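You operate a simulated robot arm through the tools that you are given. There is no shell and no other tool. Be economical: measure what you need, move in short steps, check, and stop when the job is done.

You are at the controls of a simulated two-armed robot. One attempt, no reset.

JOB
Load the four caps on the tray and carry it level with both hands up to the shelf.
Where things are to end (x, y in the base frame): tray within 0.12 m of [0.82, -0.61].

It is judged by the outcome, as a careful person would: the job done as asked, and still so three seconds after it is handed in. It fails if anything else is knocked over, pushed out of place, dropped, spilled or broken. Lids that push on must go on centred and level and be pressed home; caps that screw on are set level and turned clockwise until they are tight.

ROBOT AND FRAMES
Two 6-joint arms with two-finger parallel grippers on one trunk, on a base that drives. Base frame: it is fixed to the floor where the robot stands at the start and does not move with it; the origin is under the middle of the robot, x ahead of it, y to its left, z up; the surface under the hand at the start is at about z = 0.85. Lengths are in m, angles in rad, forces in N, time in s.
The left shoulder is at the start at [0.08, 0.215, 1.545], the right one opposite. With the tool pointing down near the work surface each hand reaches from about 0.1 to 0.72 m from the robot's upright axis, wherever it stands, measured 20 degrees to its own side. Places, roughly: shelf over the fitting bench [0.8, -0.4, 1.2]; tray [0.5, -0.5, 0.9]; tray (35x19x5 cm) [0.5, -0.5, 0.9]. Payload 3.43 kg a hand.
The tool frame of a hand sits at the grasp point between the pads (the TCP): z along the fingers, y along the line on which they close. The tips reach 0.03 m beyond it. Largest opening 0.094 m; finger width 0.028, thickness 0.01; the body of the gripper, 0.05 by 0.096 m, starts 0.055 m behind the TCP.
Orientation is that of the tool frame in the base frame, as a unit quaternion [x, y, z, w]. With the fingers straight down and closing along the base's y, the tool's x points along the base's -x, its y along +y and its z along -z.

CONTROLS
- The arms move only by the tool drive_tool. It takes "left_steps", "right_steps" or both (then of equal length, played together; a hand with none holds still); each is a list of rows, each an object of numbers (a shift or turn left out is 0, a gripper value left out holds the last): "x", "y", "z": the shift along the tool's x, y, z in mm; "wx", "wy", "wz": the turn, a rotation vector about the tool's x, y, z in rad; "gripper": the opening in per cent of the stroke, from 0 (shut) to 100 (fully open). In form: [{"x": .., "y": .., "z": .., "wx": .., "wy": .., "wz": .., "gripper": ..}, ...]. A call has 1 to 20 rows; each row is the pose to reach, as a shift and turn from the pose commanded when the call began, along the tool's axes at that moment. Each row takes 0.2 s and may step no farther than 0.05 m and 0.15 rad from the row before; otherwise, or with a gripper value out of range, the whole call is refused. A pose out of reach is approached as far as the arm can. The call stops where the force on the tool passes 40 N (or 10 N more than at its start, if that is more) or the arm is blocked; 0.2 s more then pass. The fingers move at their own pace (about 0.072 m/s each) and stop on an object; they squeeze with about 27 N. The grip force told is the motor's: it shows also when the fingers shut on nothing. Time passes only in rows, and 0.2 s behind the last, so rows that repeat a pose let the fingers close. The reply holds the time, the measured pose of the TCP, the force on the tool along the base axes, the opening and the grip force, in the units named above and with some noise, with the torque about the TCP (base axes, N m) and any sound that the robot's microphone picked up.
- Cameras (640 x 400 px; columns grow to the right, rows downward): "scene" is now at [0.1042, -0.0268, 1.7038]; the picture's right is [-0.35, -0.94, 0.00], its down [-0.71, 0.26, -0.66] and it looks along [0.62, -0.23, -0.75] (base axes); focal length 291 px, centre (320, 200). "left" rides on the left gripper at [0.076, -0.014, -0.103] in its tool frame; the picture's right is [0.18, 0.98, 0.00], its down [-0.75, 0.14, -0.64] and it looks along [-0.63, 0.12, 0.77] (tool axes); focal length 243 px, centre (320, 200). "right" rides on the right gripper at [0.076, 0.014, -0.102] in its tool frame; the picture's right is [-0.18, 0.98, 0.00], its down [-0.75, -0.14, -0.64] and it looks along [-0.63, -0.12, 0.77] (tool axes); focal length 243 px, centre (320, 200). There is no depth. A picture from a camera that has moved, and an enlarged one, comes with that camera's place and axes in the base frame and with its lens.
- grab_frame(camera): a new picture of that camera. The clock stands still meanwhile.
- lift_body(by): slides the trunk up (or, below 0, down) by that many m; the arms and the scene camera ride with it, the base frame stays. It gives what a move gives, with no picture.
- roll_base(legs): drives the robot by 1 to 6 legs, each [ahead, left, turn to the left] in m, m and rad, along the robot's own axes; the way and the turn of a leg run together, so that a leg with both is an arc; at most 1.5 m and 3.142 rad a leg. The arms and the cameras ride along, it lands a little off, and it stops where it bumps. It gives what a move gives.
- pan_tilt(pan, tilt): turns the head with the scene camera to pan (to the left, within 1.501 rad either way) and tilt (down, from -0.506 to 1.204), counted from straight ahead of the robot. It gives what a move gives.
- zoom(camera, box): a new picture of the part [left, top, right, bottom] of that camera's present view, enlarged. The clock stands still meanwhile.
- close_job(): hands the job in; it is judged then, once.

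Work in short steps. Places have to be worked out from the pictures, the camera data and where the tool is seen: move nearer, look again, correct. Check each grasp and each placing, and mend what went wrong. You have 120 turns and 108 pictures in all, those below and enlarged ones among them. Open the grippers and draw the arms clear of the work before you hand the job in, unless the task says otherwise; then end with one line.

The tools are called after "Request:" as name(argument=value, ...) on one line, values as JSON. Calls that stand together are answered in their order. drive_tool: Moves the arms, as the interface text tells. Its arguments: {"type":"object","properties":{"left_steps":{"type":"array","items":{"type":"object","properties":{"x":{"type":"number"},"y":{"type":"number"},"z":{"type":"number"},"wx":{"type":"number"},"wy":{"type":"number"},"wz":{"type":"number"},"gripper":{"type":"number"}}}},"right_steps":{"type":"array","items":{"type":"object","properties":{"x":{"type":"number"},"y":{"type":"number"},"z":{"type":"number"},"wx":{"type":"number"},"wy":{"type":"number"},"wz":{"type":"number"},"gripper":{"type":"number"}}}}},"required":[]} The other tools are called the same way: lift_body (by) slides the trunk up or down; roll_base (legs) drives the base; pan_tilt (pan, tilt) turns the head that bears the scene camera; grab_frame (camera) takes a picture; zoom (camera, box) takes an enlarged picture of a part of a camera's view; close_job () hands the job in.

At the start:

```text
t: 0.0
left_tool_pos: [0.4554, -0.072, 1.0013]
left_ee_rot: [0.0, 1.0, 0.0, 0.0]
left_force: [-0.2, -0.3, -0.7]
left_ft_torque: [0.03, -0.01, 0.02]
left_width: 0.0943
left_grasp_force: 0.0
right_tool_pos: [0.4142, -0.4927, 0.9989]
right_ee_rot: [0.001, 1.0, 0.0, 0.001]
right_force: [-0.5, -0.1, -0.2]
right_ft_torque: [0.01, 0.01, 0.0]
right_width: 0.0938
right_grasp_force: 0.1
trunk travel left (down, up): [-0.775, 0.065]
robot x, y, heading: [0.0015, 0.0031, 0.003]
head pan, tilt: [-0.353, 0.852]
```

scene: 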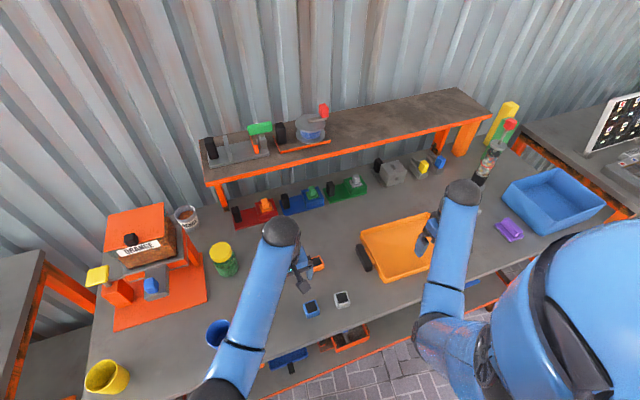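
right: 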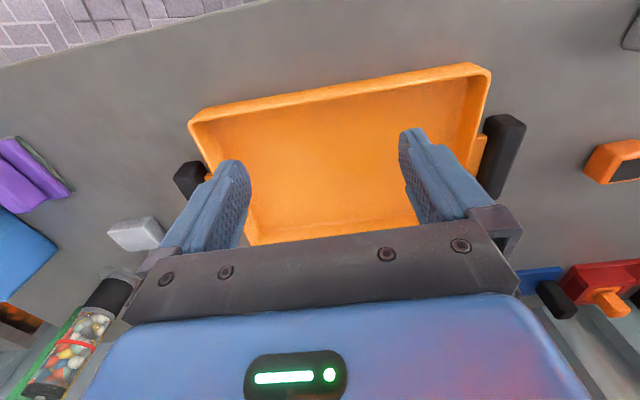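
left: 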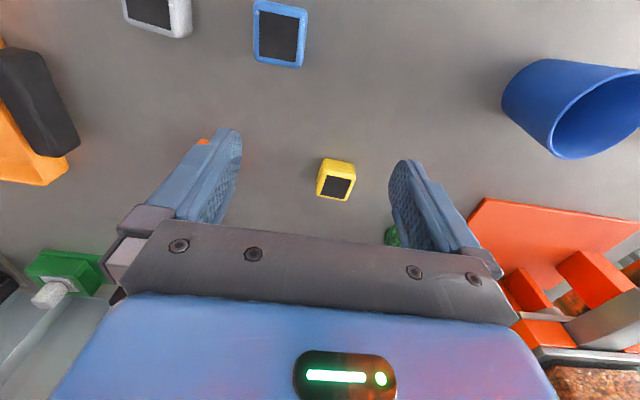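

I'll look closely at the middle of the bench to identify the four caps and the tray.

Request:
zoom(camera="scene", box=[200, 180, 460, 342])

Request:
zoom(camera="scene", box=[340, 100, 600, 262])

```text
2.46 times, centred on (330, 261) of scene
camera zoom: at [0.1042, -0.0268, 1.7038], right [-0.35, -0.94, 0.0], down [-0.71, 0.26, -0.66], along [0.62, -0.23, -0.75], focal length 716 px, centre (295, 50)
```

zoom: 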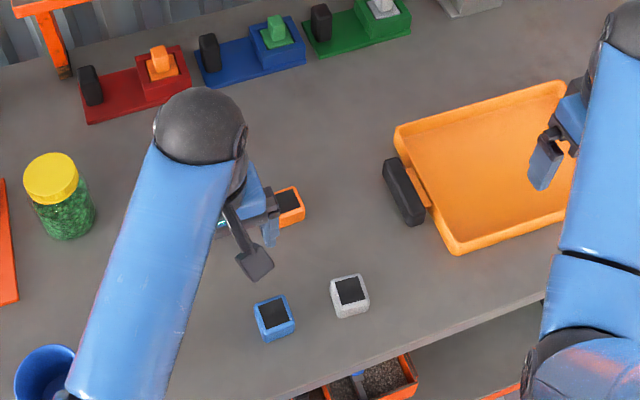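

```text
2.46 times, centred on (470, 181) of scene
camera zoom: at [0.1042, -0.0268, 1.7038], right [-0.35, -0.94, 0.0], down [-0.71, 0.26, -0.66], along [0.62, -0.23, -0.75], focal length 716 px, centre (-49, 247)
```

zoom: 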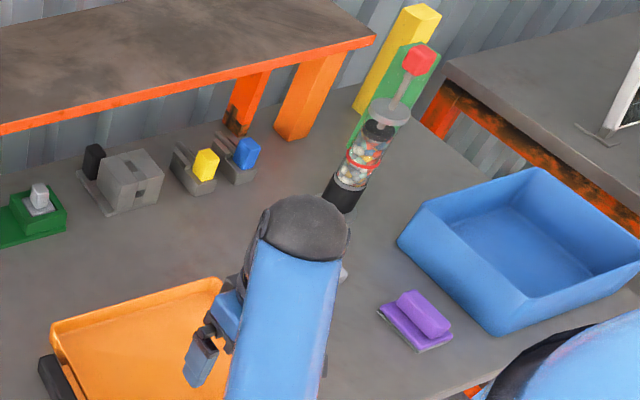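

Caps: blue ≈(0.41,-0.11), white ≈(0.40,-0.21), orange ≈(0.54,-0.18), yellow ≈(0.53,-0.04). I'll park the left hand up and to the left, and bring the right hand over the white cap.

Request:
drive_tool(left_steps=[{"z": -40, "y": 20}, {"z": -80, "y": 40}, {"z": -120, "y": 60}, {"z": -150, "y": 90}, {"z": -160, "y": 130}, {"z": -160, "y": 170, "x": 20}], right_steps=[{"y": 0, "z": -10}, {"y": 45, "z": -10}, {"y": 93, "z": -10}, {"y": 141, "z": 0, "x": 3}, {"y": 189, "z": 0, "x": 6}, {"y": 237, "z": 0, "x": 10}])

Request:
grab_frame(camera="right")

Request:
grab_frame(camera="scene")

```text
t: 1.4
left_tool_pos: [0.4783, 0.0809, 0.9994]
left_ee_rot: [0.001, 1.0, -0.003, 0.006]
left_force: [-0.2, 0.3, 0.0]
left_ft_torque: [-0.03, 0.01, 0.0]
left_width: 0.094
left_grasp_force: 0.0
left hand out of reach, approached as far as the arm can: row 1, 2, 3, 4, 5, 6
right_tool_pos: [0.4069, -0.2572, 0.978]
right_ee_rot: [0.002, 1.0, -0.002, 0.003]
right_force: [-0.1, 0.5, 0.2]
right_ft_torque: [-0.04, -0.02, -0.01]
right_width: 0.0939
right_grasp_force: 0.0
right hand out of reach, approached as far as the arm can: row 1, 2, 3, 4, 5, 6
trunk travel left (down, up): [-0.775, 0.065]
robot x, y, heading: [0.0032, 0.0005, 0.003]
head pan, tilt: [-0.353, 0.852]
```

```text
102 pictures are left
camera right: at [0.3307, -0.2423, 1.0796], right [0.19, 0.98, 0.0], down [0.75, -0.14, 0.65], along [0.63, -0.12, -0.76], focal length 243 px, centre (320, 200)
```

right: 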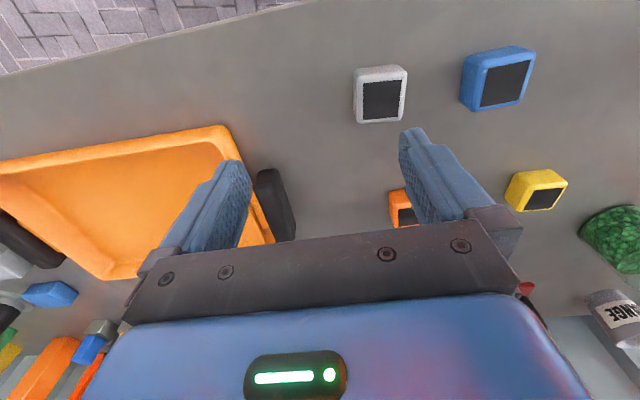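

```text
101 pictures are left
camera scene: at [0.102, -0.0212, 1.7041], right [-0.35, -0.94, 0.0], down [-0.7, 0.26, -0.66], along [0.62, -0.23, -0.75], focal length 291 px, centre (320, 200)
```

scene: 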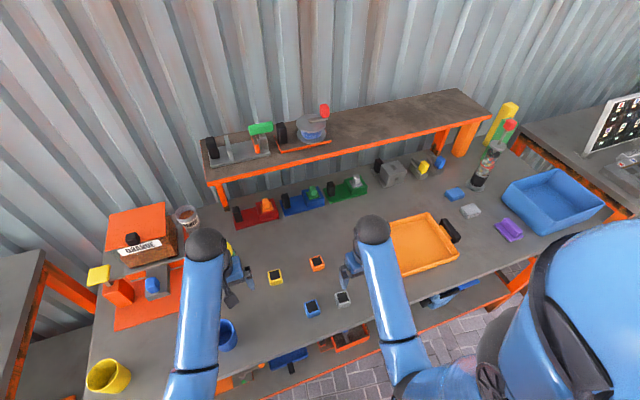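

The right hand is limited to z≈0.98-1.0 when pointing down, which is enough here. White cap at ≈(0.400,-0.207), nearly aligned; move over it and descend partway.

Request:
drive_tool(right_steps=[{"y": 25, "x": 3}, {"y": 50, "x": 6}, {"y": 50, "x": 6, "z": 20}, {"y": 50, "x": 6, "z": 40}])

Request:
grab_frame(camera="right")

```text
t: 2.4
left_tool_pos: [0.4805, 0.0764, 0.9989]
left_ee_rot: [-0.001, 1.0, -0.001, 0.005]
left_force: [-0.3, -0.9, -0.4]
left_ft_torque: [0.02, 0.02, 0.0]
left_width: 0.0939
left_grasp_force: 0.0
right_tool_pos: [0.4004, -0.2054, 0.9348]
right_ee_rot: [-0.001, 1.0, 0.001, 0.0]
right_force: [-0.1, 0.2, -0.1]
right_ft_torque: [-0.01, 0.02, 0.02]
right_width: 0.0941
right_grasp_force: 0.1
trunk travel left (down, up): [-0.775, 0.065]
robot x, y, heading: [-0.0022, 0.0019, -0.001]
head pan, tilt: [-0.353, 0.852]
```

```text
100 pictures are left
camera right: at [0.3239, -0.1918, 1.0361], right [0.18, 0.98, 0.0], down [0.75, -0.14, 0.64], along [0.63, -0.12, -0.77], focal length 243 px, centre (320, 200)
```

right: 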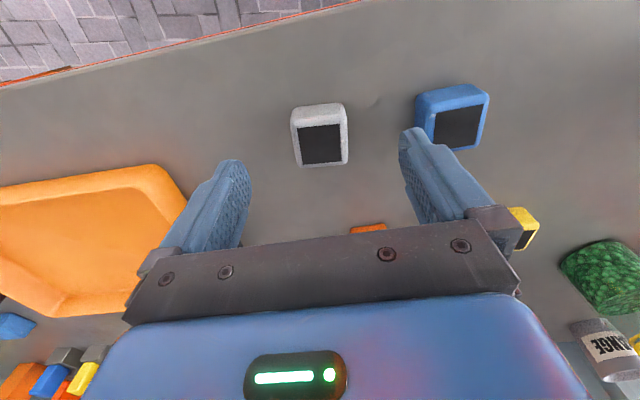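

Centred. Descend to z≈0.884 and close.

Request:
drive_tool(right_steps=[{"z": 25}, {"z": 50}, {"z": 50, "gripper": 0}, {"z": 50, "gripper": 0}, {"z": 50, "gripper": 0}, {"z": 50, "gripper": 0}])

Request:
grab_frame(camera="right")

```text
t: 3.8
left_tool_pos: [0.4805, 0.0774, 0.9993]
left_ee_rot: [0.0, 1.0, -0.001, 0.006]
left_force: [-0.6, -0.1, 0.5]
left_ft_torque: [-0.02, 0.0, 0.01]
left_width: 0.0938
left_grasp_force: 0.0
right_tool_pos: [0.4009, -0.2077, 0.8856]
right_ee_rot: [0.0, 1.0, 0.0, -0.001]
right_force: [0.6, -0.2, 0.3]
right_ft_torque: [0.01, 0.01, 0.0]
right_width: 0.0387
right_grasp_force: 26.7
trunk travel left (down, up): [-0.775, 0.065]
robot x, y, heading: [0.003, 0.0044, 0.005]
head pan, tilt: [-0.353, 0.852]
```

```text
99 pictures are left
camera right: at [0.3248, -0.1931, 0.9868], right [0.18, 0.98, 0.0], down [0.75, -0.14, 0.64], along [0.63, -0.12, -0.77], focal length 243 px, centre (320, 200)
```

right: 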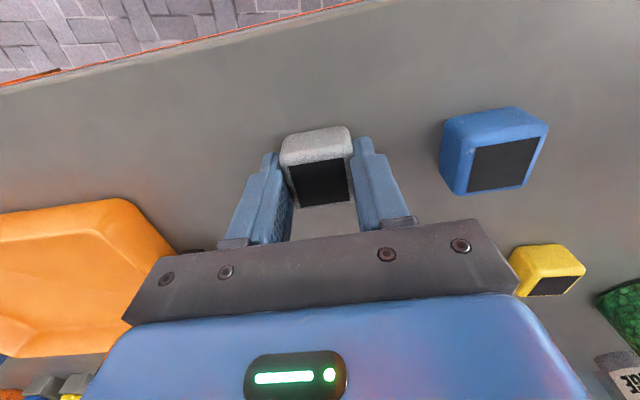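

White cap gripped (0.0387 m). Lift and carry over the tray to ≈(0.45,-0.55).

Request:
drive_tool(right_steps=[{"z": -45}, {"z": -85}, {"z": -85, "y": -45, "x": -8}, {"z": -85, "y": -92, "x": -16}, {"z": -85, "y": -140, "x": -24}, {"z": -85, "y": -188, "x": -32}, {"z": -85, "y": -236, "x": -40}, {"z": -85, "y": -284, "x": -46}, {"z": -85, "y": -320, "x": -49}, {"z": -85, "y": -342, "x": -49}])

Request:
grab_frame(camera="right")

```text
t: 6.0
left_tool_pos: [0.4796, 0.0768, 0.9991]
left_ee_rot: [0.0, 1.0, -0.002, 0.005]
left_force: [-0.3, -0.2, -0.3]
left_ft_torque: [0.02, -0.01, 0.0]
left_width: 0.0938
left_grasp_force: 0.0
right_tool_pos: [0.4472, -0.5493, 0.9725]
right_ee_rot: [-0.001, 1.0, 0.0, 0.0]
right_force: [0.6, 0.1, -0.5]
right_ft_torque: [0.03, 0.02, -0.05]
right_width: 0.0388
right_grasp_force: 27.1
trunk travel left (down, up): [-0.775, 0.065]
robot x, y, heading: [0.0003, -0.0009, -0.003]
head pan, tilt: [-0.353, 0.852]
```

```text
98 pictures are left
camera right: at [0.3713, -0.5351, 1.0729], right [0.18, 0.98, 0.0], down [0.75, -0.14, 0.64], along [0.63, -0.12, -0.77], focal length 243 px, centre (320, 200)
```

right: 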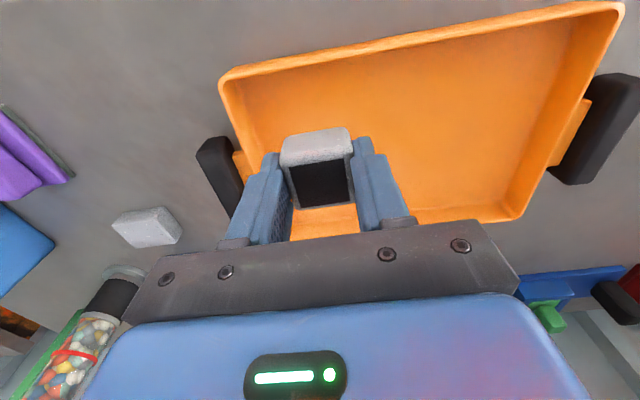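

Shift 14 mm toward the tray centre, then lower to just above the floor.

Request:
drive_tool(right_steps=[{"y": 14}, {"y": 14, "z": 35}, {"y": 14, "z": 65}, {"y": 14, "z": 76}])

Request:
grab_frame(camera="right")

```text
t: 7.0
left_tool_pos: [0.4799, 0.077, 0.9996]
left_ee_rot: [-0.001, 1.0, -0.002, 0.005]
left_force: [0.6, 0.3, 0.6]
left_ft_torque: [0.01, 0.01, -0.02]
left_width: 0.0939
left_grasp_force: 0.0
right_tool_pos: [0.4484, -0.5341, 0.8963]
right_ee_rot: [0.001, 1.0, 0.0, 0.0]
right_force: [-0.6, -0.2, -0.2]
right_ft_torque: [-0.02, -0.03, 0.03]
right_width: 0.039
right_grasp_force: 27.2
trunk travel left (down, up): [-0.775, 0.065]
robot x, y, heading: [-0.0009, 0.0014, -0.001]
head pan, tilt: [-0.353, 0.852]
```

```text
97 pictures are left
camera right: at [0.3724, -0.5213, 0.9966], right [0.18, 0.98, 0.0], down [0.75, -0.14, 0.64], along [0.63, -0.12, -0.77], focal length 243 px, centre (320, 200)
```

right: 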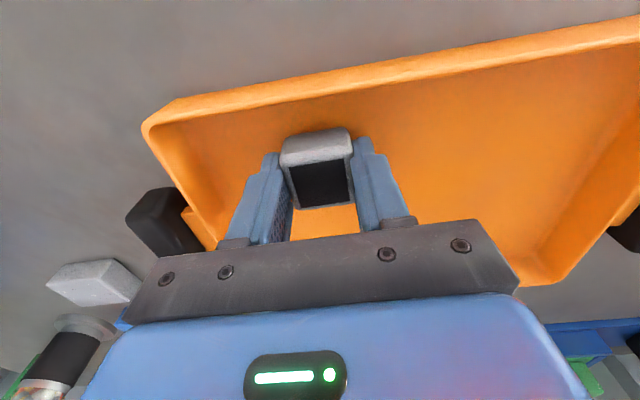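

Step down in small increments to find the floor contact.

Request:
drive_tool(right_steps=[{"z": 2}, {"z": 4}, {"z": 5}])

```text
t: 7.8
left_tool_pos: [0.48, 0.0769, 0.9992]
left_ee_rot: [0.0, 1.0, -0.002, 0.006]
left_force: [-0.8, 0.5, -0.2]
left_ft_torque: [-0.01, -0.01, 0.0]
left_width: 0.0938
left_grasp_force: 0.2
right_tool_pos: [0.4483, -0.5363, 0.8905]
right_ee_rot: [0.0, 1.0, 0.001, -0.001]
right_force: [-1.0, 0.3, 0.2]
right_ft_torque: [-0.03, -0.01, -0.01]
right_width: 0.0387
right_grasp_force: 26.9
trunk travel left (down, up): [-0.775, 0.065]
robot x, y, heading: [-0.0021, -0.003, -0.003]
head pan, tilt: [-0.353, 0.852]
```

No contact yet; a couple of mm more, then release.

Request:
drive_tool(right_steps=[{"z": 1.5}, {"z": 3}, {"z": 3, "gripper": 65}, {"z": 3, "gripper": 65}, {"z": -30}, {"z": -70}])

Request:
grab_frame(camera="right")

```text
t: 9.2
left_tool_pos: [0.4802, 0.0771, 0.9986]
left_ee_rot: [0.0, 1.0, -0.002, 0.006]
left_force: [0.4, 0.2, -0.5]
left_ft_torque: [-0.01, -0.02, -0.03]
left_width: 0.0941
left_grasp_force: 0.1
right_tool_pos: [0.4466, -0.5333, 0.9595]
right_ee_rot: [0.0, 1.0, 0.0, -0.001]
right_force: [0.0, 0.2, -0.2]
right_ft_torque: [0.0, 0.0, -0.02]
right_width: 0.061
right_grasp_force: 0.1
trunk travel left (down, up): [-0.775, 0.065]
robot x, y, heading: [0.0014, -0.0001, 0.002]
head pan, tilt: [-0.353, 0.852]
```

```text
96 pictures are left
camera right: at [0.3703, -0.5211, 1.0609], right [0.18, 0.98, 0.0], down [0.75, -0.14, 0.64], along [0.63, -0.12, -0.77], focal length 243 px, centre (320, 200)
```

right: 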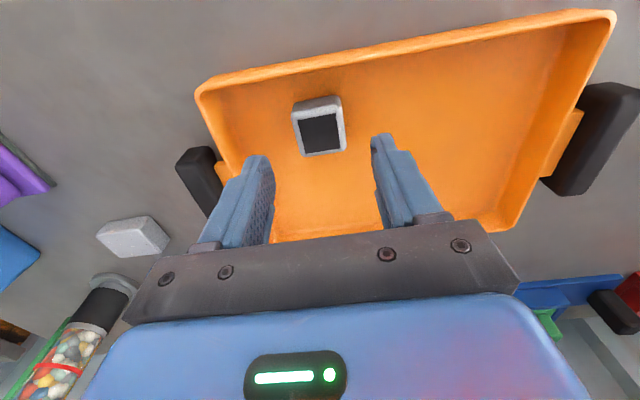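

White cap sits in the tray. Next the blue cap at ≈(0.408,-0.114).

Request:
drive_tool(right_steps=[{"y": 45, "z": -5, "x": 5}, {"y": 93, "z": -5, "x": 10}, {"y": 141, "z": -5, "x": 15}, {"y": 189, "z": -5, "x": 20}, {"y": 237, "z": -5, "x": 25}, {"y": 285, "z": -5, "x": 30}, {"y": 333, "z": -5, "x": 35}, {"y": 380, "z": -5, "x": 39}, {"y": 419, "z": -5, "x": 39, "gripper": 90}, {"y": 419, "z": 20, "x": 39}])

Request:
grab_frame(camera="right")

```text
t: 11.4
left_tool_pos: [0.4798, 0.0773, 0.9983]
left_ee_rot: [0.0, 1.0, -0.003, 0.006]
left_force: [-0.3, 0.4, -0.1]
left_ft_torque: [0.02, 0.02, 0.01]
left_width: 0.094
left_grasp_force: 0.1
right_tool_pos: [0.4092, -0.1145, 0.9401]
right_ee_rot: [0.001, 1.0, 0.0, 0.0]
right_force: [-1.0, -0.3, -0.2]
right_ft_torque: [0.0, 0.03, 0.03]
right_width: 0.0845
right_grasp_force: 0.1
trunk travel left (down, up): [-0.775, 0.065]
robot x, y, heading: [0.0029, 0.0021, -0.0]
head pan, tilt: [-0.353, 0.852]
```

```text
95 pictures are left
camera right: at [0.3332, -0.1002, 1.041], right [0.18, 0.98, 0.0], down [0.75, -0.14, 0.64], along [0.63, -0.12, -0.77], focal length 243 px, centre (320, 200)
```

right: 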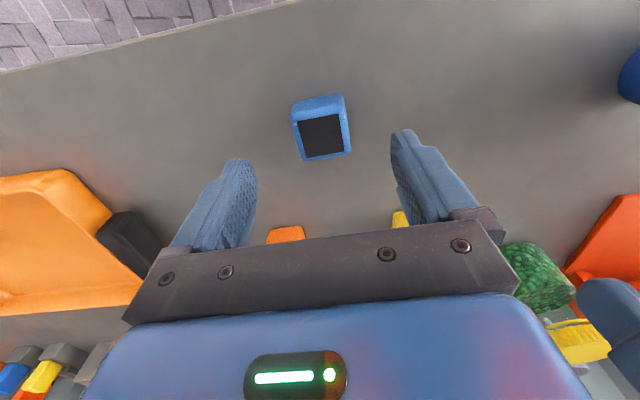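

Centred on blue; descend, grip, lift.

Request:
drive_tool(right_steps=[{"z": 28}, {"z": 55}, {"z": 55, "gripper": 0}, {"z": 55, "gripper": 0}, {"z": 55, "gripper": 0}, {"z": 55, "gripper": 0}, {"z": 15}, {"z": -28}])

Request:
drive_tool(right_steps=[{"y": -45, "x": -12}, {"y": -92, "x": -24}, {"y": -139, "x": -36}, {"y": -186, "x": -48}, {"y": -233, "x": -60}, {"y": -280, "x": -72}, {"y": -327, "x": -84}, {"y": -374, "x": -96}, {"y": -405, "x": -108}, {"y": -421, "x": -116}])

Request:
grab_frame(camera="right")

```text
t: 13.2
left_tool_pos: [0.4791, 0.0783, 0.9982]
left_ee_rot: [0.0, 1.0, -0.001, 0.005]
left_force: [-0.5, 0.4, 0.2]
left_ft_torque: [0.03, -0.01, -0.03]
left_width: 0.0942
left_grasp_force: 0.1
right_tool_pos: [0.4085, -0.1144, 0.9666]
right_ee_rot: [0.0, 1.0, 0.0, 0.0]
right_force: [-0.6, -0.2, -0.7]
right_ft_torque: [-0.04, 0.0, 0.01]
right_width: 0.0389
right_grasp_force: 26.7
trunk travel left (down, up): [-0.775, 0.065]
robot x, y, heading: [-0.0009, -0.0004, 0.0]
head pan, tilt: [-0.353, 0.852]
```

```text
t: 15.4
left_tool_pos: [0.4796, 0.0766, 0.9988]
left_ee_rot: [0.001, 1.0, -0.002, 0.005]
left_force: [-0.6, -0.1, -0.5]
left_ft_torque: [0.03, -0.02, -0.01]
left_width: 0.094
left_grasp_force: 0.2
right_tool_pos: [0.5248, -0.5389, 0.9673]
right_ee_rot: [0.0, 1.0, 0.0, -0.001]
right_force: [-0.3, -0.3, -1.4]
right_ft_torque: [0.0, -0.02, 0.0]
right_width: 0.0389
right_grasp_force: 26.9
trunk travel left (down, up): [-0.775, 0.065]
robot x, y, heading: [0.0019, 0.0012, -0.001]
head pan, tilt: [-0.353, 0.852]
```

```text
94 pictures are left
camera right: at [0.4496, -0.5244, 1.0673], right [0.18, 0.98, 0.0], down [0.75, -0.14, 0.64], along [0.63, -0.12, -0.77], focal length 243 px, centre (320, 200)
```

right: 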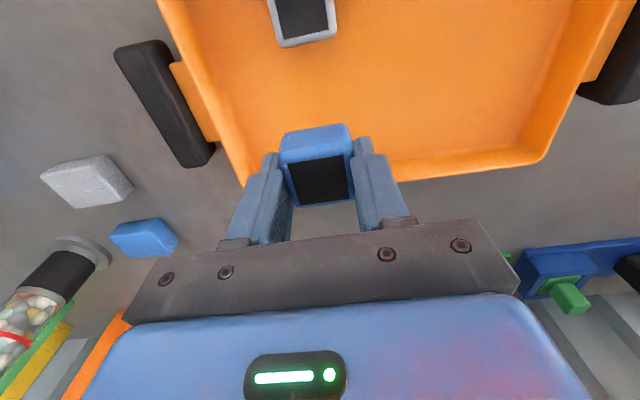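

Far wall is near x≈0.555, so I back off to x≈0.507 before lowering.

Request:
drive_tool(right_steps=[{"x": 18, "y": 8}, {"x": 18, "y": 8, "z": 35}, {"x": 18, "y": 8, "z": 65}, {"x": 18, "y": 8, "z": 75}])

Request:
grab_frame(camera="right")

Request:
grab_frame(camera="scene")

```text
t: 16.4
left_tool_pos: [0.4799, 0.0785, 0.9981]
left_ee_rot: [0.0, 1.0, -0.002, 0.004]
left_force: [-0.4, 0.1, 0.4]
left_ft_torque: [0.0, -0.02, 0.02]
left_width: 0.094
left_grasp_force: 0.0
right_tool_pos: [0.5094, -0.5295, 0.8929]
right_ee_rot: [0.001, 1.0, -0.001, 0.0]
right_force: [0.0, 0.3, -1.0]
right_ft_torque: [-0.02, -0.01, -0.03]
right_width: 0.0389
right_grasp_force: 26.9
trunk travel left (down, up): [-0.775, 0.065]
robot x, y, heading: [-0.0007, -0.0022, 0.006]
head pan, tilt: [-0.353, 0.852]
```

```text
93 pictures are left
camera right: at [0.4333, -0.5159, 0.9936], right [0.18, 0.98, 0.0], down [0.75, -0.14, 0.64], along [0.63, -0.12, -0.77], focal length 243 px, centre (320, 200)
```

right: 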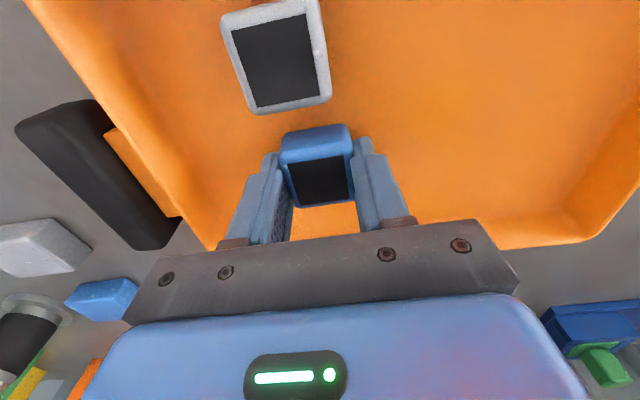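

```text
92 pictures are left
camera scene: at [0.1041, -0.0268, 1.7038], right [-0.35, -0.94, 0.0], down [-0.71, 0.26, -0.66], along [0.62, -0.23, -0.75], focal length 291 px, centre (320, 200)
```

scene: 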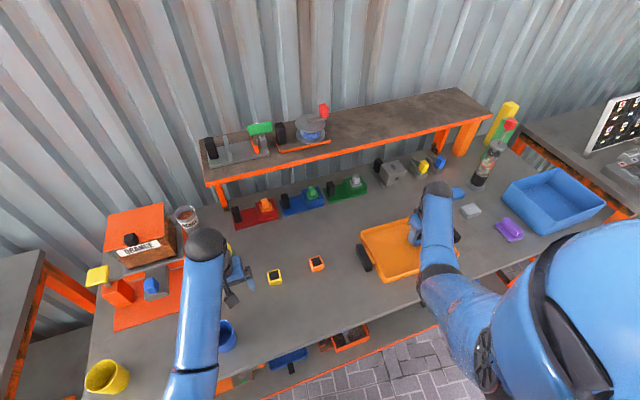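

Clear of the far wall. Lower 5 mm, release and lift.

Request:
drive_tool(right_steps=[{"z": 3}, {"z": 5.5}, {"z": 5.5, "gripper": 62}, {"z": 5.5, "gripper": 62}, {"z": -30}, {"z": -70}])

Request:
grab_frame(camera="right")

```text
t: 17.8
left_tool_pos: [0.4801, 0.0801, 0.9991]
left_ee_rot: [0.0, 1.0, -0.002, 0.006]
left_force: [-0.9, 0.2, 0.7]
left_ft_torque: [0.0, 0.03, 0.0]
left_width: 0.0941
left_grasp_force: 0.1
right_tool_pos: [0.5074, -0.5266, 0.9624]
right_ee_rot: [0.0, 1.0, 0.0, -0.001]
right_force: [0.0, 0.2, -0.3]
right_ft_torque: [0.02, 0.02, 0.03]
right_width: 0.0586
right_grasp_force: 0.0
trunk travel left (down, up): [-0.775, 0.065]
robot x, y, heading: [0.0004, 0.0011, -0.002]
head pan, tilt: [-0.353, 0.852]
```

```text
91 pictures are left
camera right: at [0.4313, -0.5132, 1.0635], right [0.18, 0.98, 0.0], down [0.75, -0.14, 0.64], along [0.63, -0.12, -0.77], focal length 243 px, centre (320, 200)
```

right: 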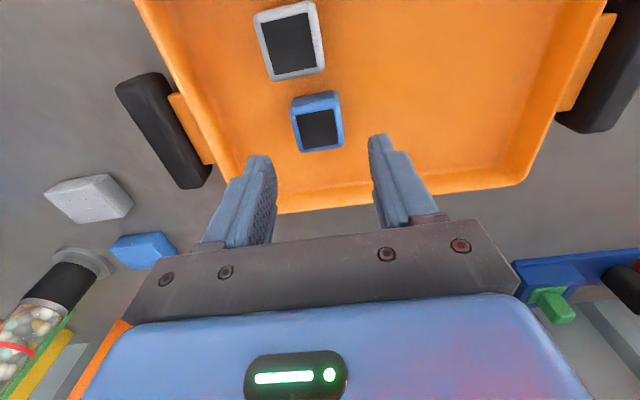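

Blue placed. Now over the orange cap at ≈(0.536,-0.181).

Request:
drive_tool(right_steps=[{"y": 45, "x": -4}, {"y": 93, "x": -8}, {"y": 141, "x": -12}, {"y": 189, "x": -16}, {"y": 237, "x": -20}, {"y": 285, "x": -24}, {"y": 330, "x": -28, "gripper": 90}, {"y": 346, "x": -28}, {"y": 346, "x": -28, "z": 20}])

Request:
grab_frame(camera="right")

```text
t: 19.8
left_tool_pos: [0.4802, 0.0775, 0.9986]
left_ee_rot: [0.0, 1.0, -0.002, 0.005]
left_force: [0.1, 0.1, -0.6]
left_ft_torque: [-0.05, -0.04, -0.04]
left_width: 0.0939
left_grasp_force: 0.1
right_tool_pos: [0.5339, -0.1819, 0.9396]
right_ee_rot: [0.0, 1.0, -0.001, 0.001]
right_force: [1.2, 0.1, 0.1]
right_ft_torque: [0.0, -0.01, 0.01]
right_width: 0.0849
right_grasp_force: 0.1
trunk travel left (down, up): [-0.775, 0.065]
robot x, y, heading: [-0.0019, -0.0034, 0.001]
head pan, tilt: [-0.353, 0.852]
```

```text
90 pictures are left
camera right: at [0.4572, -0.1677, 1.0406], right [0.18, 0.98, 0.0], down [0.75, -0.14, 0.64], along [0.63, -0.12, -0.77], focal length 243 px, centre (320, 200)
```

right: 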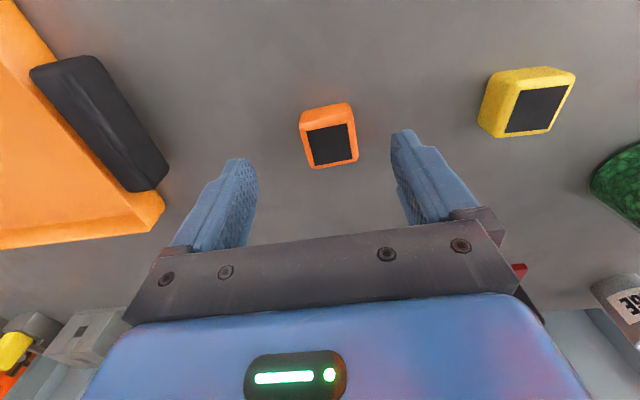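

Orange centre ≈(0.540,-0.176); correct, grip and lift.

Request:
drive_tool(right_steps=[{"x": -7, "y": 6}, {"x": -7, "y": 6, "z": 28}, {"x": -7, "y": 6, "z": 54}, {"x": -7, "y": 6, "z": 54, "gripper": 0}, {"x": -7, "y": 6, "z": 54, "gripper": 0}, {"x": -7, "y": 6, "z": 54, "gripper": 0}, {"x": -7, "y": 6, "z": 54, "gripper": 0}, {"x": -7, "y": 6, "z": 15}, {"x": -7, "y": 6, "z": -28}])

```text
t: 21.8
left_tool_pos: [0.4804, 0.0782, 0.9988]
left_ee_rot: [0.0, 1.0, -0.002, 0.005]
left_force: [0.2, 0.7, 0.9]
left_ft_torque: [0.01, -0.03, 0.0]
left_width: 0.094
left_grasp_force: 0.3
right_tool_pos: [0.5433, -0.1752, 0.9699]
right_ee_rot: [0.0, 1.0, 0.0, 0.0]
right_force: [0.1, -0.1, -0.4]
right_ft_torque: [-0.03, 0.02, -0.03]
right_width: 0.039
right_grasp_force: 26.5
trunk travel left (down, up): [-0.775, 0.065]
robot x, y, heading: [-0.001, 0.0043, -0.003]
head pan, tilt: [-0.353, 0.852]
```

Carry orange to ≈(0.515,-0.435) and lower to near the floor.

Request:
drive_tool(right_steps=[{"y": -45, "x": 5}, {"y": -92, "x": 10}, {"y": -139, "x": 15}, {"y": -186, "x": 20}, {"y": -230, "x": 25}, {"y": -260, "x": 28}, {"y": -260, "x": 28, "z": 35}, {"y": -260, "x": 28, "z": 65}, {"y": -260, "x": 28, "z": 77}])

Request:
grab_frame(camera="right")

```text
t: 23.8
left_tool_pos: [0.4805, 0.0773, 0.9985]
left_ee_rot: [0.0, 1.0, -0.001, 0.006]
left_force: [0.1, 0.2, -0.6]
left_ft_torque: [0.03, -0.02, -0.01]
left_width: 0.0941
left_grasp_force: 0.1
right_tool_pos: [0.5156, -0.4354, 0.8901]
right_ee_rot: [0.0, 1.0, 0.0, 0.0]
right_force: [0.3, -0.8, -0.9]
right_ft_torque: [0.03, -0.01, -0.01]
right_width: 0.0388
right_grasp_force: 26.9
trunk travel left (down, up): [-0.775, 0.065]
robot x, y, heading: [0.0025, 0.0005, -0.002]
head pan, tilt: [-0.353, 0.852]
```

```text
89 pictures are left
camera right: at [0.4401, -0.4216, 0.9934], right [0.18, 0.98, 0.0], down [0.75, -0.14, 0.64], along [0.63, -0.12, -0.77], focal length 243 px, centre (320, 200)
```

right: 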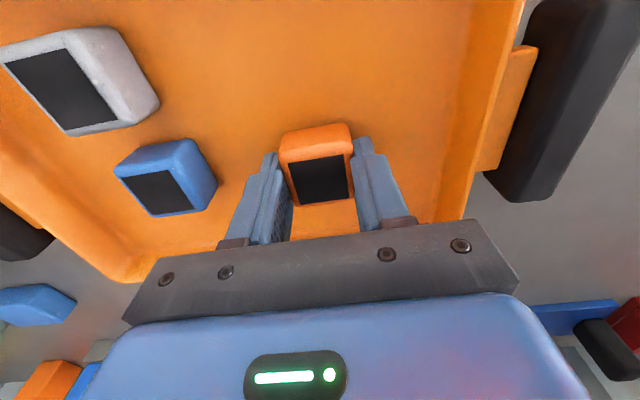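

Release orange, lift, and go over the yellow cap at ≈(0.535,-0.039).

Request:
drive_tool(right_steps=[{"z": 3}, {"z": 3, "gripper": 60}, {"z": 3, "gripper": 60}, {"z": -30}, {"z": -72}, {"z": -72, "y": 45, "x": -3}, {"z": -72, "y": 93, "x": -6}, {"z": -72, "y": 141, "x": -9}, {"z": -72, "y": 189, "x": -12}, {"z": -72, "y": 237, "x": -15}, {"z": -72, "y": 285, "x": -19}, {"z": -72, "y": 333, "x": -19, "gripper": 90}, {"z": -72, "y": 375, "x": -19}, {"z": -72, "y": 396, "x": -19}, {"z": -50, "y": 396, "x": -19}])

Request:
grab_frame(camera="right")

Request:
grab_frame(camera="scene")

```text
t: 27.0
left_tool_pos: [0.4801, 0.0772, 0.998]
left_ee_rot: [0.0, 1.0, -0.002, 0.005]
left_force: [-0.2, 0.4, 0.0]
left_ft_torque: [0.01, -0.01, -0.03]
left_width: 0.0939
left_grasp_force: 0.1
right_tool_pos: [0.533, -0.0395, 0.9441]
right_ee_rot: [0.0, 1.0, -0.001, 0.0]
right_force: [-0.4, -0.6, 0.3]
right_ft_torque: [-0.03, -0.01, 0.0]
right_width: 0.0847
right_grasp_force: 0.1
trunk travel left (down, up): [-0.775, 0.065]
robot x, y, heading: [0.0012, -0.0059, 0.001]
head pan, tilt: [-0.353, 0.852]
```

```text
88 pictures are left
camera right: at [0.4569, -0.0256, 1.0443], right [0.18, 0.98, 0.0], down [0.75, -0.14, 0.64], along [0.63, -0.12, -0.77], focal length 243 px, centre (320, 200)
```

right: 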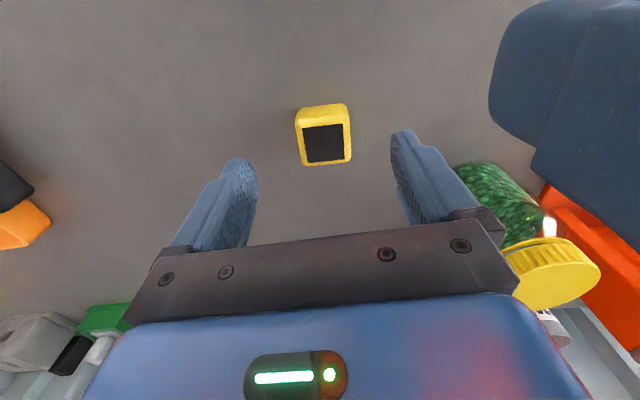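

```text
87 pictures are left
camera scene: at [0.1045, -0.0273, 1.7038], right [-0.35, -0.94, 0.0], down [-0.71, 0.26, -0.66], along [0.62, -0.23, -0.75], focal length 291 px, centre (320, 200)
```

scene: 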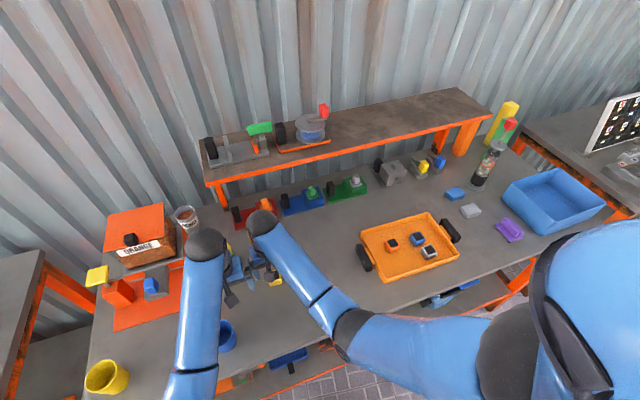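

Yellow centre ≈(0.539,-0.039). Grip and lift.

Request:
drive_tool(right_steps=[{"x": -5}, {"x": -5, "z": 30}, {"x": -5, "z": 59}, {"x": -5, "z": 59, "gripper": 0}, {"x": -5, "z": 59, "gripper": 0}, {"x": -5, "z": 59, "gripper": 0}, {"x": -5, "z": 59, "gripper": 0}, {"x": -5, "z": 20}, {"x": -5, "z": -25}])

```text
t: 29.0
left_tool_pos: [0.4803, 0.078, 0.9991]
left_ee_rot: [0.0, 1.0, -0.002, 0.005]
left_force: [-0.2, 0.2, -0.7]
left_ft_torque: [0.01, -0.01, 0.03]
left_width: 0.0939
left_grasp_force: 0.0
right_tool_pos: [0.5369, -0.0405, 0.9657]
right_ee_rot: [0.0, 1.0, 0.001, 0.0]
right_force: [-0.3, -0.4, 0.3]
right_ft_torque: [-0.03, 0.01, 0.0]
right_width: 0.0388
right_grasp_force: 27.2
trunk travel left (down, up): [-0.775, 0.065]
robot x, y, heading: [0.002, 0.0003, -0.002]
head pan, tilt: [-0.353, 0.852]
```

Carry yellow to ≈(0.452,-0.435).

Request:
drive_tool(right_steps=[{"y": -45, "x": 10}, {"y": -92, "x": 20}, {"y": -139, "x": 30}, {"y": -186, "x": 40}, {"y": -233, "x": 50}, {"y": -280, "x": 60}, {"y": -327, "x": 70}, {"y": -370, "x": 80}, {"y": -395, "x": 85}, {"y": -395, "x": 85, "z": 35}, {"y": -395, "x": 85, "z": 62}, {"y": -395, "x": 85, "z": 72}])

Request:
grab_frame(camera="right")

```text
t: 31.6
left_tool_pos: [0.4789, 0.0774, 0.9983]
left_ee_rot: [0.0, 1.0, -0.002, 0.005]
left_force: [0.0, -0.3, -0.6]
left_ft_torque: [0.0, 0.02, -0.03]
left_width: 0.094
left_grasp_force: 0.1
right_tool_pos: [0.454, -0.4349, 0.8966]
right_ee_rot: [0.0, 1.0, 0.0, -0.001]
right_force: [0.1, -0.2, -1.3]
right_ft_torque: [0.01, -0.01, 0.0]
right_width: 0.0392
right_grasp_force: 26.7
trunk travel left (down, up): [-0.775, 0.065]
robot x, y, heading: [-0.0013, -0.0002, 0.002]
head pan, tilt: [-0.353, 0.852]
```

```text
86 pictures are left
camera right: at [0.3783, -0.4209, 0.9967], right [0.18, 0.98, 0.0], down [0.75, -0.14, 0.64], along [0.63, -0.12, -0.77], focal length 243 px, centre (320, 200)
```

right: 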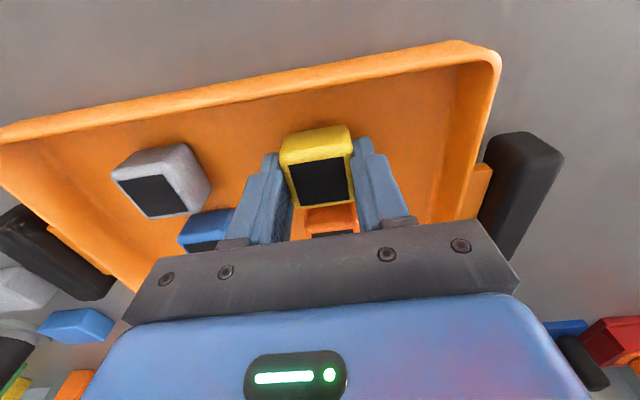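

Good. Lower, release, lift clear, and survey tray, shelf and handles.

Request:
drive_tool(right_steps=[{"z": 4}, {"z": 8}, {"z": 8, "gripper": 60}, {"z": 8, "gripper": 60}, {"z": -30}, {"z": -65}, {"z": -65, "x": 50}, {"z": -65, "x": 90}])

Request:
grab_frame(camera="right")

Request:
zoom(camera="scene", box=[340, 180, 500, 280])

Request:
zoom(camera="scene", box=[190, 70, 510, 270])

```text
t: 33.4
left_tool_pos: [0.4774, 0.0782, 0.9995]
left_ee_rot: [0.0, 1.0, -0.002, 0.005]
left_force: [0.6, -0.3, -0.3]
left_ft_torque: [-0.03, -0.01, 0.0]
left_width: 0.0938
left_grasp_force: 0.1
right_tool_pos: [0.3606, -0.4348, 0.961]
right_ee_rot: [0.0, 1.0, -0.001, 0.0]
right_force: [-0.3, -0.2, -1.0]
right_ft_torque: [-0.02, 0.01, -0.02]
right_width: 0.0564
right_grasp_force: 0.0
trunk travel left (down, up): [-0.775, 0.065]
robot x, y, heading: [-0.0021, 0.0006, -0.001]
head pan, tilt: [-0.353, 0.852]
```

```text
85 pictures are left
camera right: at [0.2836, -0.4204, 1.0617], right [0.18, 0.98, 0.0], down [0.75, -0.14, 0.64], along [0.63, -0.12, -0.77], focal length 243 px, centre (320, 200)
```

right: 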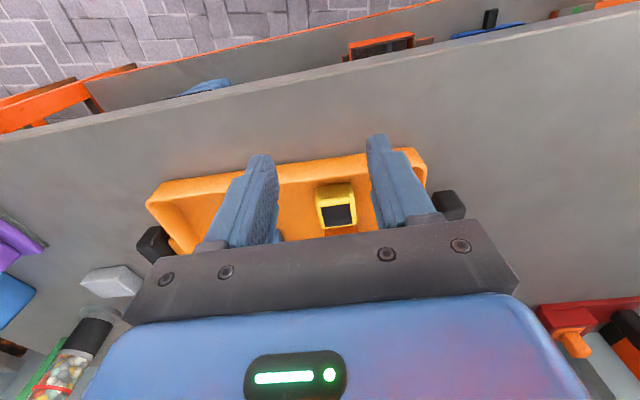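

```text
4.00 times, centred on (420, 230) of scene
camera zoom: at [0.1008, -0.0259, 1.7041], right [-0.35, -0.94, 0.0], down [-0.7, 0.26, -0.66], along [0.62, -0.23, -0.75], focal length 1163 px, centre (-80, 80)
```

zoom: 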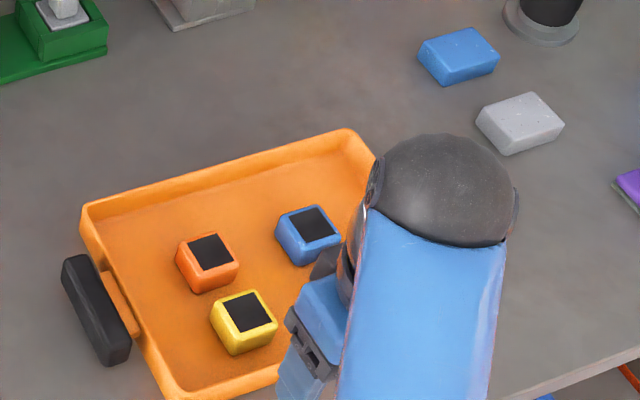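

```text
2.00 times, centred on (350, 170) of scene
camera zoom: at [0.1008, -0.0259, 1.7041], right [-0.35, -0.94, 0.0], down [-0.7, 0.26, -0.66], along [0.62, -0.23, -0.75], focal length 582 px, centre (260, 260)
```

zoom: 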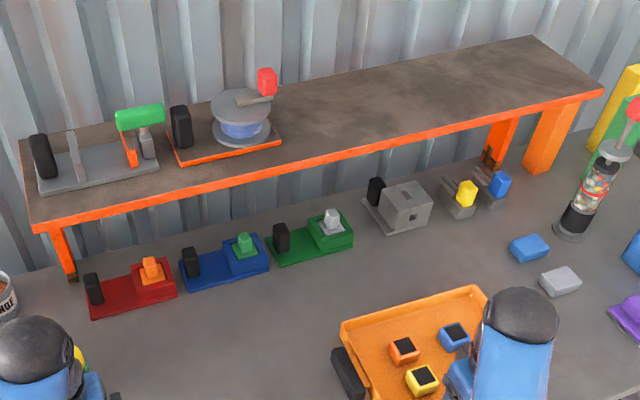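

All four caps are in the tray. Now I inspect the handles: both hands move above their handles for a close look (left ≈y -0.325, right ≈y -0.643).

Request:
drive_tool(left_steps=[{"z": 10, "y": -45}, {"z": 20, "y": -93}, {"z": 30, "y": -141}, {"z": 30, "y": -189}, {"z": 30, "y": -237, "x": 10}, {"z": 30, "y": -285, "x": 20}, {"z": 30, "y": -333, "x": 28}, {"z": 30, "y": -380, "x": 30}, {"z": 30, "y": -400, "x": 30}], right_steps=[{"y": -35, "gripper": 100}, {"y": -70}, {"y": -105}, {"y": -140}, {"y": -175}, {"y": -205}, {"y": -205, "x": -30}, {"y": -205, "x": -60}, {"y": -205, "x": -90}])

Request:
grab_frame(camera="right")

Request:
grab_frame(camera="left")

```text
t: 35.4
left_tool_pos: [0.4398, -0.3034, 0.9758]
left_ee_rot: [0.0, 1.0, -0.001, 0.001]
left_force: [0.8, 1.1, 1.0]
left_ft_torque: [-0.01, -0.03, 0.01]
left_width: 0.0942
left_grasp_force: 0.0
left hand out of reach, approached as far as the arm can: row 8, 9
right_tool_pos: [0.453, -0.6414, 0.9625]
right_ee_rot: [0.0, 1.0, 0.0, -0.001]
right_force: [0.1, 0.7, -0.5]
right_ft_torque: [-0.02, 0.04, -0.03]
right_width: 0.0939
right_grasp_force: 0.0
trunk travel left (down, up): [-0.775, 0.065]
robot x, y, heading: [-0.0011, -0.0027, 0.002]
head pan, tilt: [-0.353, 0.852]
```

```text
82 pictures are left
camera right: at [0.3776, -0.628, 1.0636], right [0.18, 0.98, 0.0], down [0.75, -0.14, 0.64], along [0.63, -0.12, -0.77], focal length 243 px, centre (320, 200)
```

right: 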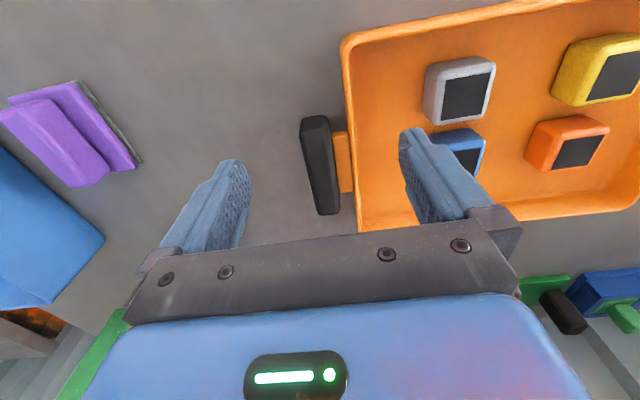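

```text
81 pictures are left
camera left: at [0.3639, -0.3192, 1.0785], right [-0.18, 0.98, 0.0], down [0.75, 0.14, 0.64], along [0.63, 0.12, -0.77], focal length 243 px, centre (320, 200)
```

left: 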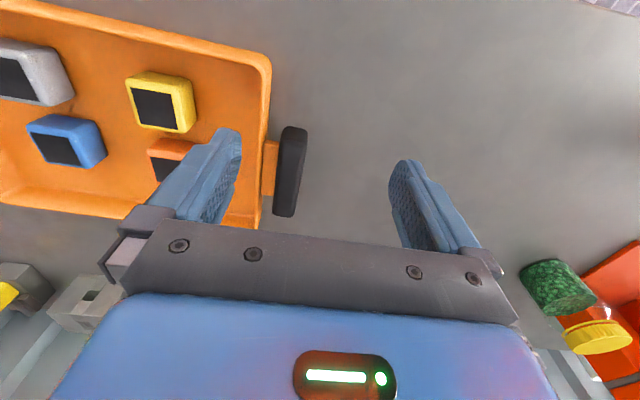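

Request:
zoom(camera="right", box=[260, 90, 420, 240])

Request:
zoom(camera="left", box=[210, 90, 370, 240])

Request:
zoom(camera="scene", box=[340, 200, 470, 282])

```text
2.67 times, centred on (340, 165) of right
camera zoom: at [0.3776, -0.628, 1.0636], right [0.18, 0.98, 0.0], down [0.75, -0.14, 0.64], along [0.63, -0.12, -0.77], focal length 647 px, centre (267, 293)
```

zoom: 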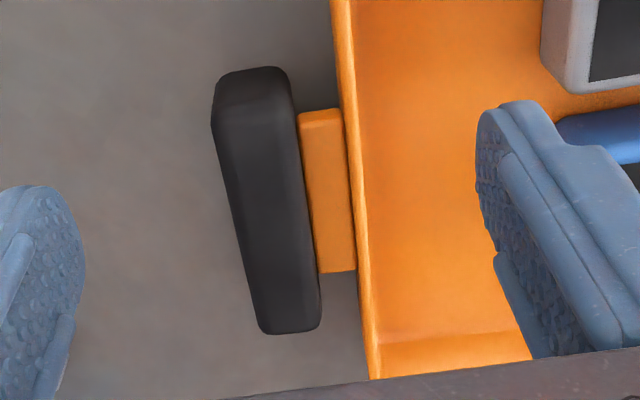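

```text
2.67 times, centred on (290, 165) of left
camera zoom: at [0.3639, -0.3192, 1.0785], right [-0.18, 0.98, 0.0], down [0.75, 0.14, 0.64], along [0.63, 0.12, -0.77], focal length 647 px, centre (400, 293)
```

zoom: 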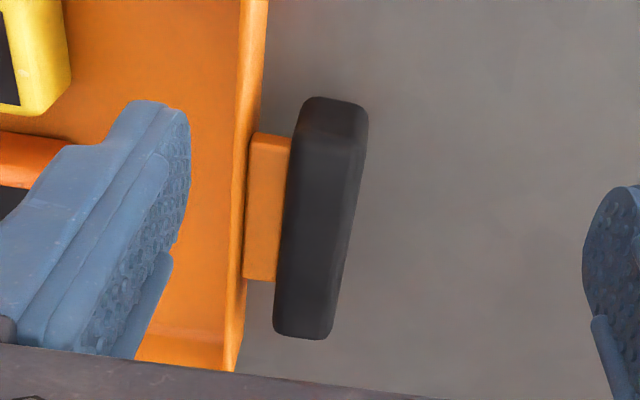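

```text
4.88 times, centred on (405, 241) of scene
camera zoom: at [0.1046, -0.027, 1.7037], right [-0.35, -0.94, 0.0], down [-0.71, 0.26, -0.66], along [0.62, -0.23, -0.75], focal length 1419 px, centre (-95, -0)
```

zoom: 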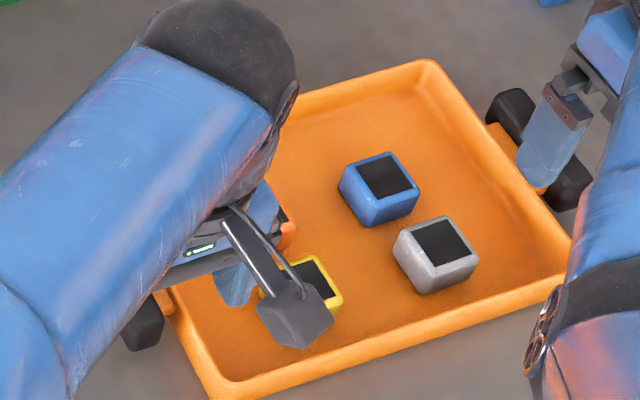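

Each handle is a black bar joined to the wall by a bracket, so I'll clamp bar+rim together from above. The robot needs to face the tray squarely, so I first check the floor space around by turning the head right.

Request:
pan_tilt(pan=-1.4, tilt=0.6)

Request:
grab_frame(camera="scene")

Request:
pan_tilt(pan=-0.5, tilt=1.1)

Request:
grab_frame(camera="scene")

```text
t: 36.7
left_tool_pos: [0.4399, -0.3029, 0.9753]
left_ee_rot: [0.0, 1.0, 0.0, 0.0]
left_force: [-0.8, 0.3, -0.1]
left_ft_torque: [0.04, -0.02, 0.0]
left_width: 0.094
left_grasp_force: 0.2
right_tool_pos: [0.4533, -0.6426, 0.9632]
right_ee_rot: [0.0, 1.0, 0.0, 0.0]
right_force: [-0.5, 0.4, 0.2]
right_ft_torque: [0.0, 0.04, 0.03]
right_width: 0.0939
right_grasp_force: 0.1
trunk travel left (down, up): [-0.775, 0.065]
robot x, y, heading: [0.0001, -0.0045, -0.001]
head pan, tilt: [-1.4, 0.6]
```

```text
77 pictures are left
camera scene: at [0.0462, -0.0873, 1.7248], right [-0.99, -0.17, 0.0], down [-0.1, 0.56, -0.82], along [0.14, -0.81, -0.57], focal length 291 px, centre (320, 200)
```

scene: 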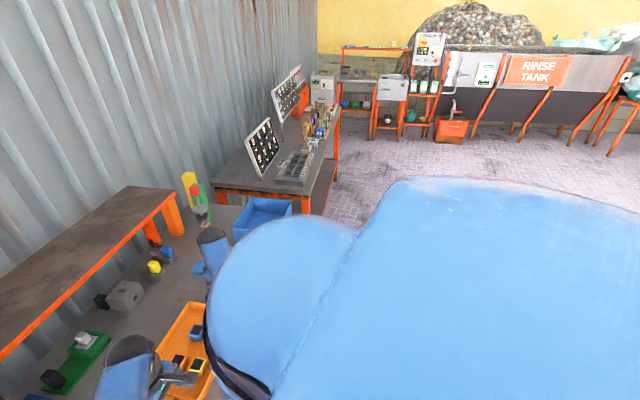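

```text
t: 37.9
left_tool_pos: [0.4401, -0.3041, 0.9758]
left_ee_rot: [0.001, 1.0, -0.001, 0.001]
left_force: [-0.9, -0.4, 0.4]
left_ft_torque: [-0.02, -0.01, 0.03]
left_width: 0.0941
left_grasp_force: 0.0
right_tool_pos: [0.453, -0.641, 0.9626]
right_ee_rot: [-0.001, 1.0, -0.001, -0.001]
right_force: [1.3, 0.2, 0.6]
right_ft_torque: [0.0, 0.02, 0.01]
right_width: 0.0939
right_grasp_force: 0.0
trunk travel left (down, up): [-0.775, 0.065]
robot x, y, heading: [0.002, 0.0032, -0.0]
head pan, tilt: [-0.499, 1.1]
```

```text
76 pictures are left
camera scene: at [0.0864, -0.0304, 1.6862], right [-0.48, -0.88, 0.0], down [-0.78, 0.43, -0.45], along [0.4, -0.22, -0.89], focal length 291 px, centre (320, 200)
```

scene: 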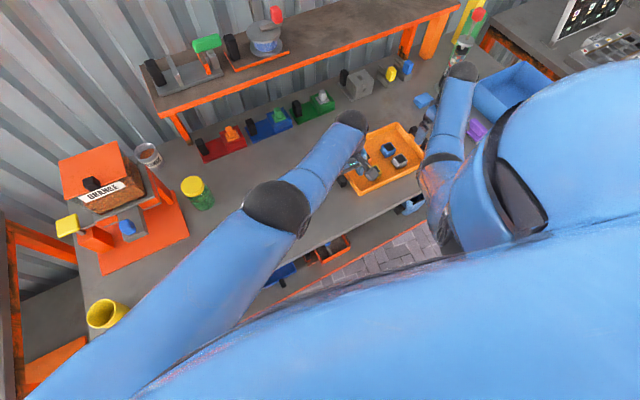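

Free floor behind and to the right. Back off 0.45 m and shift right 0.487 m, then look straight ahead.

Request:
roll_base(legs=[[-0.45, 0, 0], [0, -0.487, 0]])

Request:
pan_tilt(pan=0, tilt=0.55)

Request:
grab_frame(camera="scene")

```text
t: 43.2
left_tool_pos: [-0.0238, -0.8211, 0.9749]
left_ee_rot: [0.007, 1.0, -0.001, -0.001]
left_force: [0.2, -0.2, -0.5]
left_ft_torque: [-0.01, 0.03, -0.05]
left_width: 0.094
left_grasp_force: 0.2
right_tool_pos: [-0.0135, -1.1597, 0.9646]
right_ee_rot: [0.006, 1.0, -0.001, 0.001]
right_force: [-0.3, 0.3, 0.0]
right_ft_torque: [-0.02, -0.02, 0.01]
right_width: 0.094
right_grasp_force: 0.1
trunk travel left (down, up): [-0.775, 0.065]
robot x, y, heading: [-0.4601, -0.5166, -0.009]
head pan, tilt: [-0.499, 1.1]
```

```text
t: 44.2
left_tool_pos: [-0.0245, -0.8232, 0.9749]
left_ee_rot: [0.007, 1.0, 0.002, 0.0]
left_force: [-0.3, 0.9, 0.5]
left_ft_torque: [0.0, -0.01, 0.03]
left_width: 0.0939
left_grasp_force: 0.1
right_tool_pos: [-0.0159, -1.1619, 0.9613]
right_ee_rot: [0.007, 1.0, 0.0, 0.0]
right_force: [0.5, 0.0, -0.3]
right_ft_torque: [-0.03, 0.01, 0.01]
right_width: 0.0939
right_grasp_force: 0.1
trunk travel left (down, up): [-0.775, 0.065]
robot x, y, heading: [-0.4608, -0.5113, -0.011]
head pan, tilt: [0.0, 0.55]
```

```text
75 pictures are left
camera scene: at [-0.3392, -0.5163, 1.7292], right [-0.01, -1.0, 0.0], down [-0.52, 0.01, -0.85], along [0.85, -0.01, -0.52], focal length 291 px, centre (320, 200)
```

scene: 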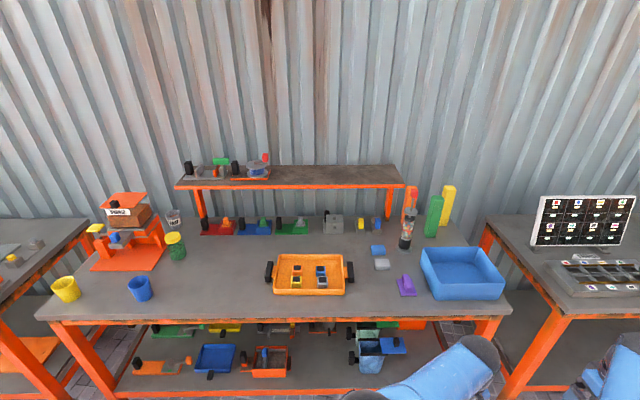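

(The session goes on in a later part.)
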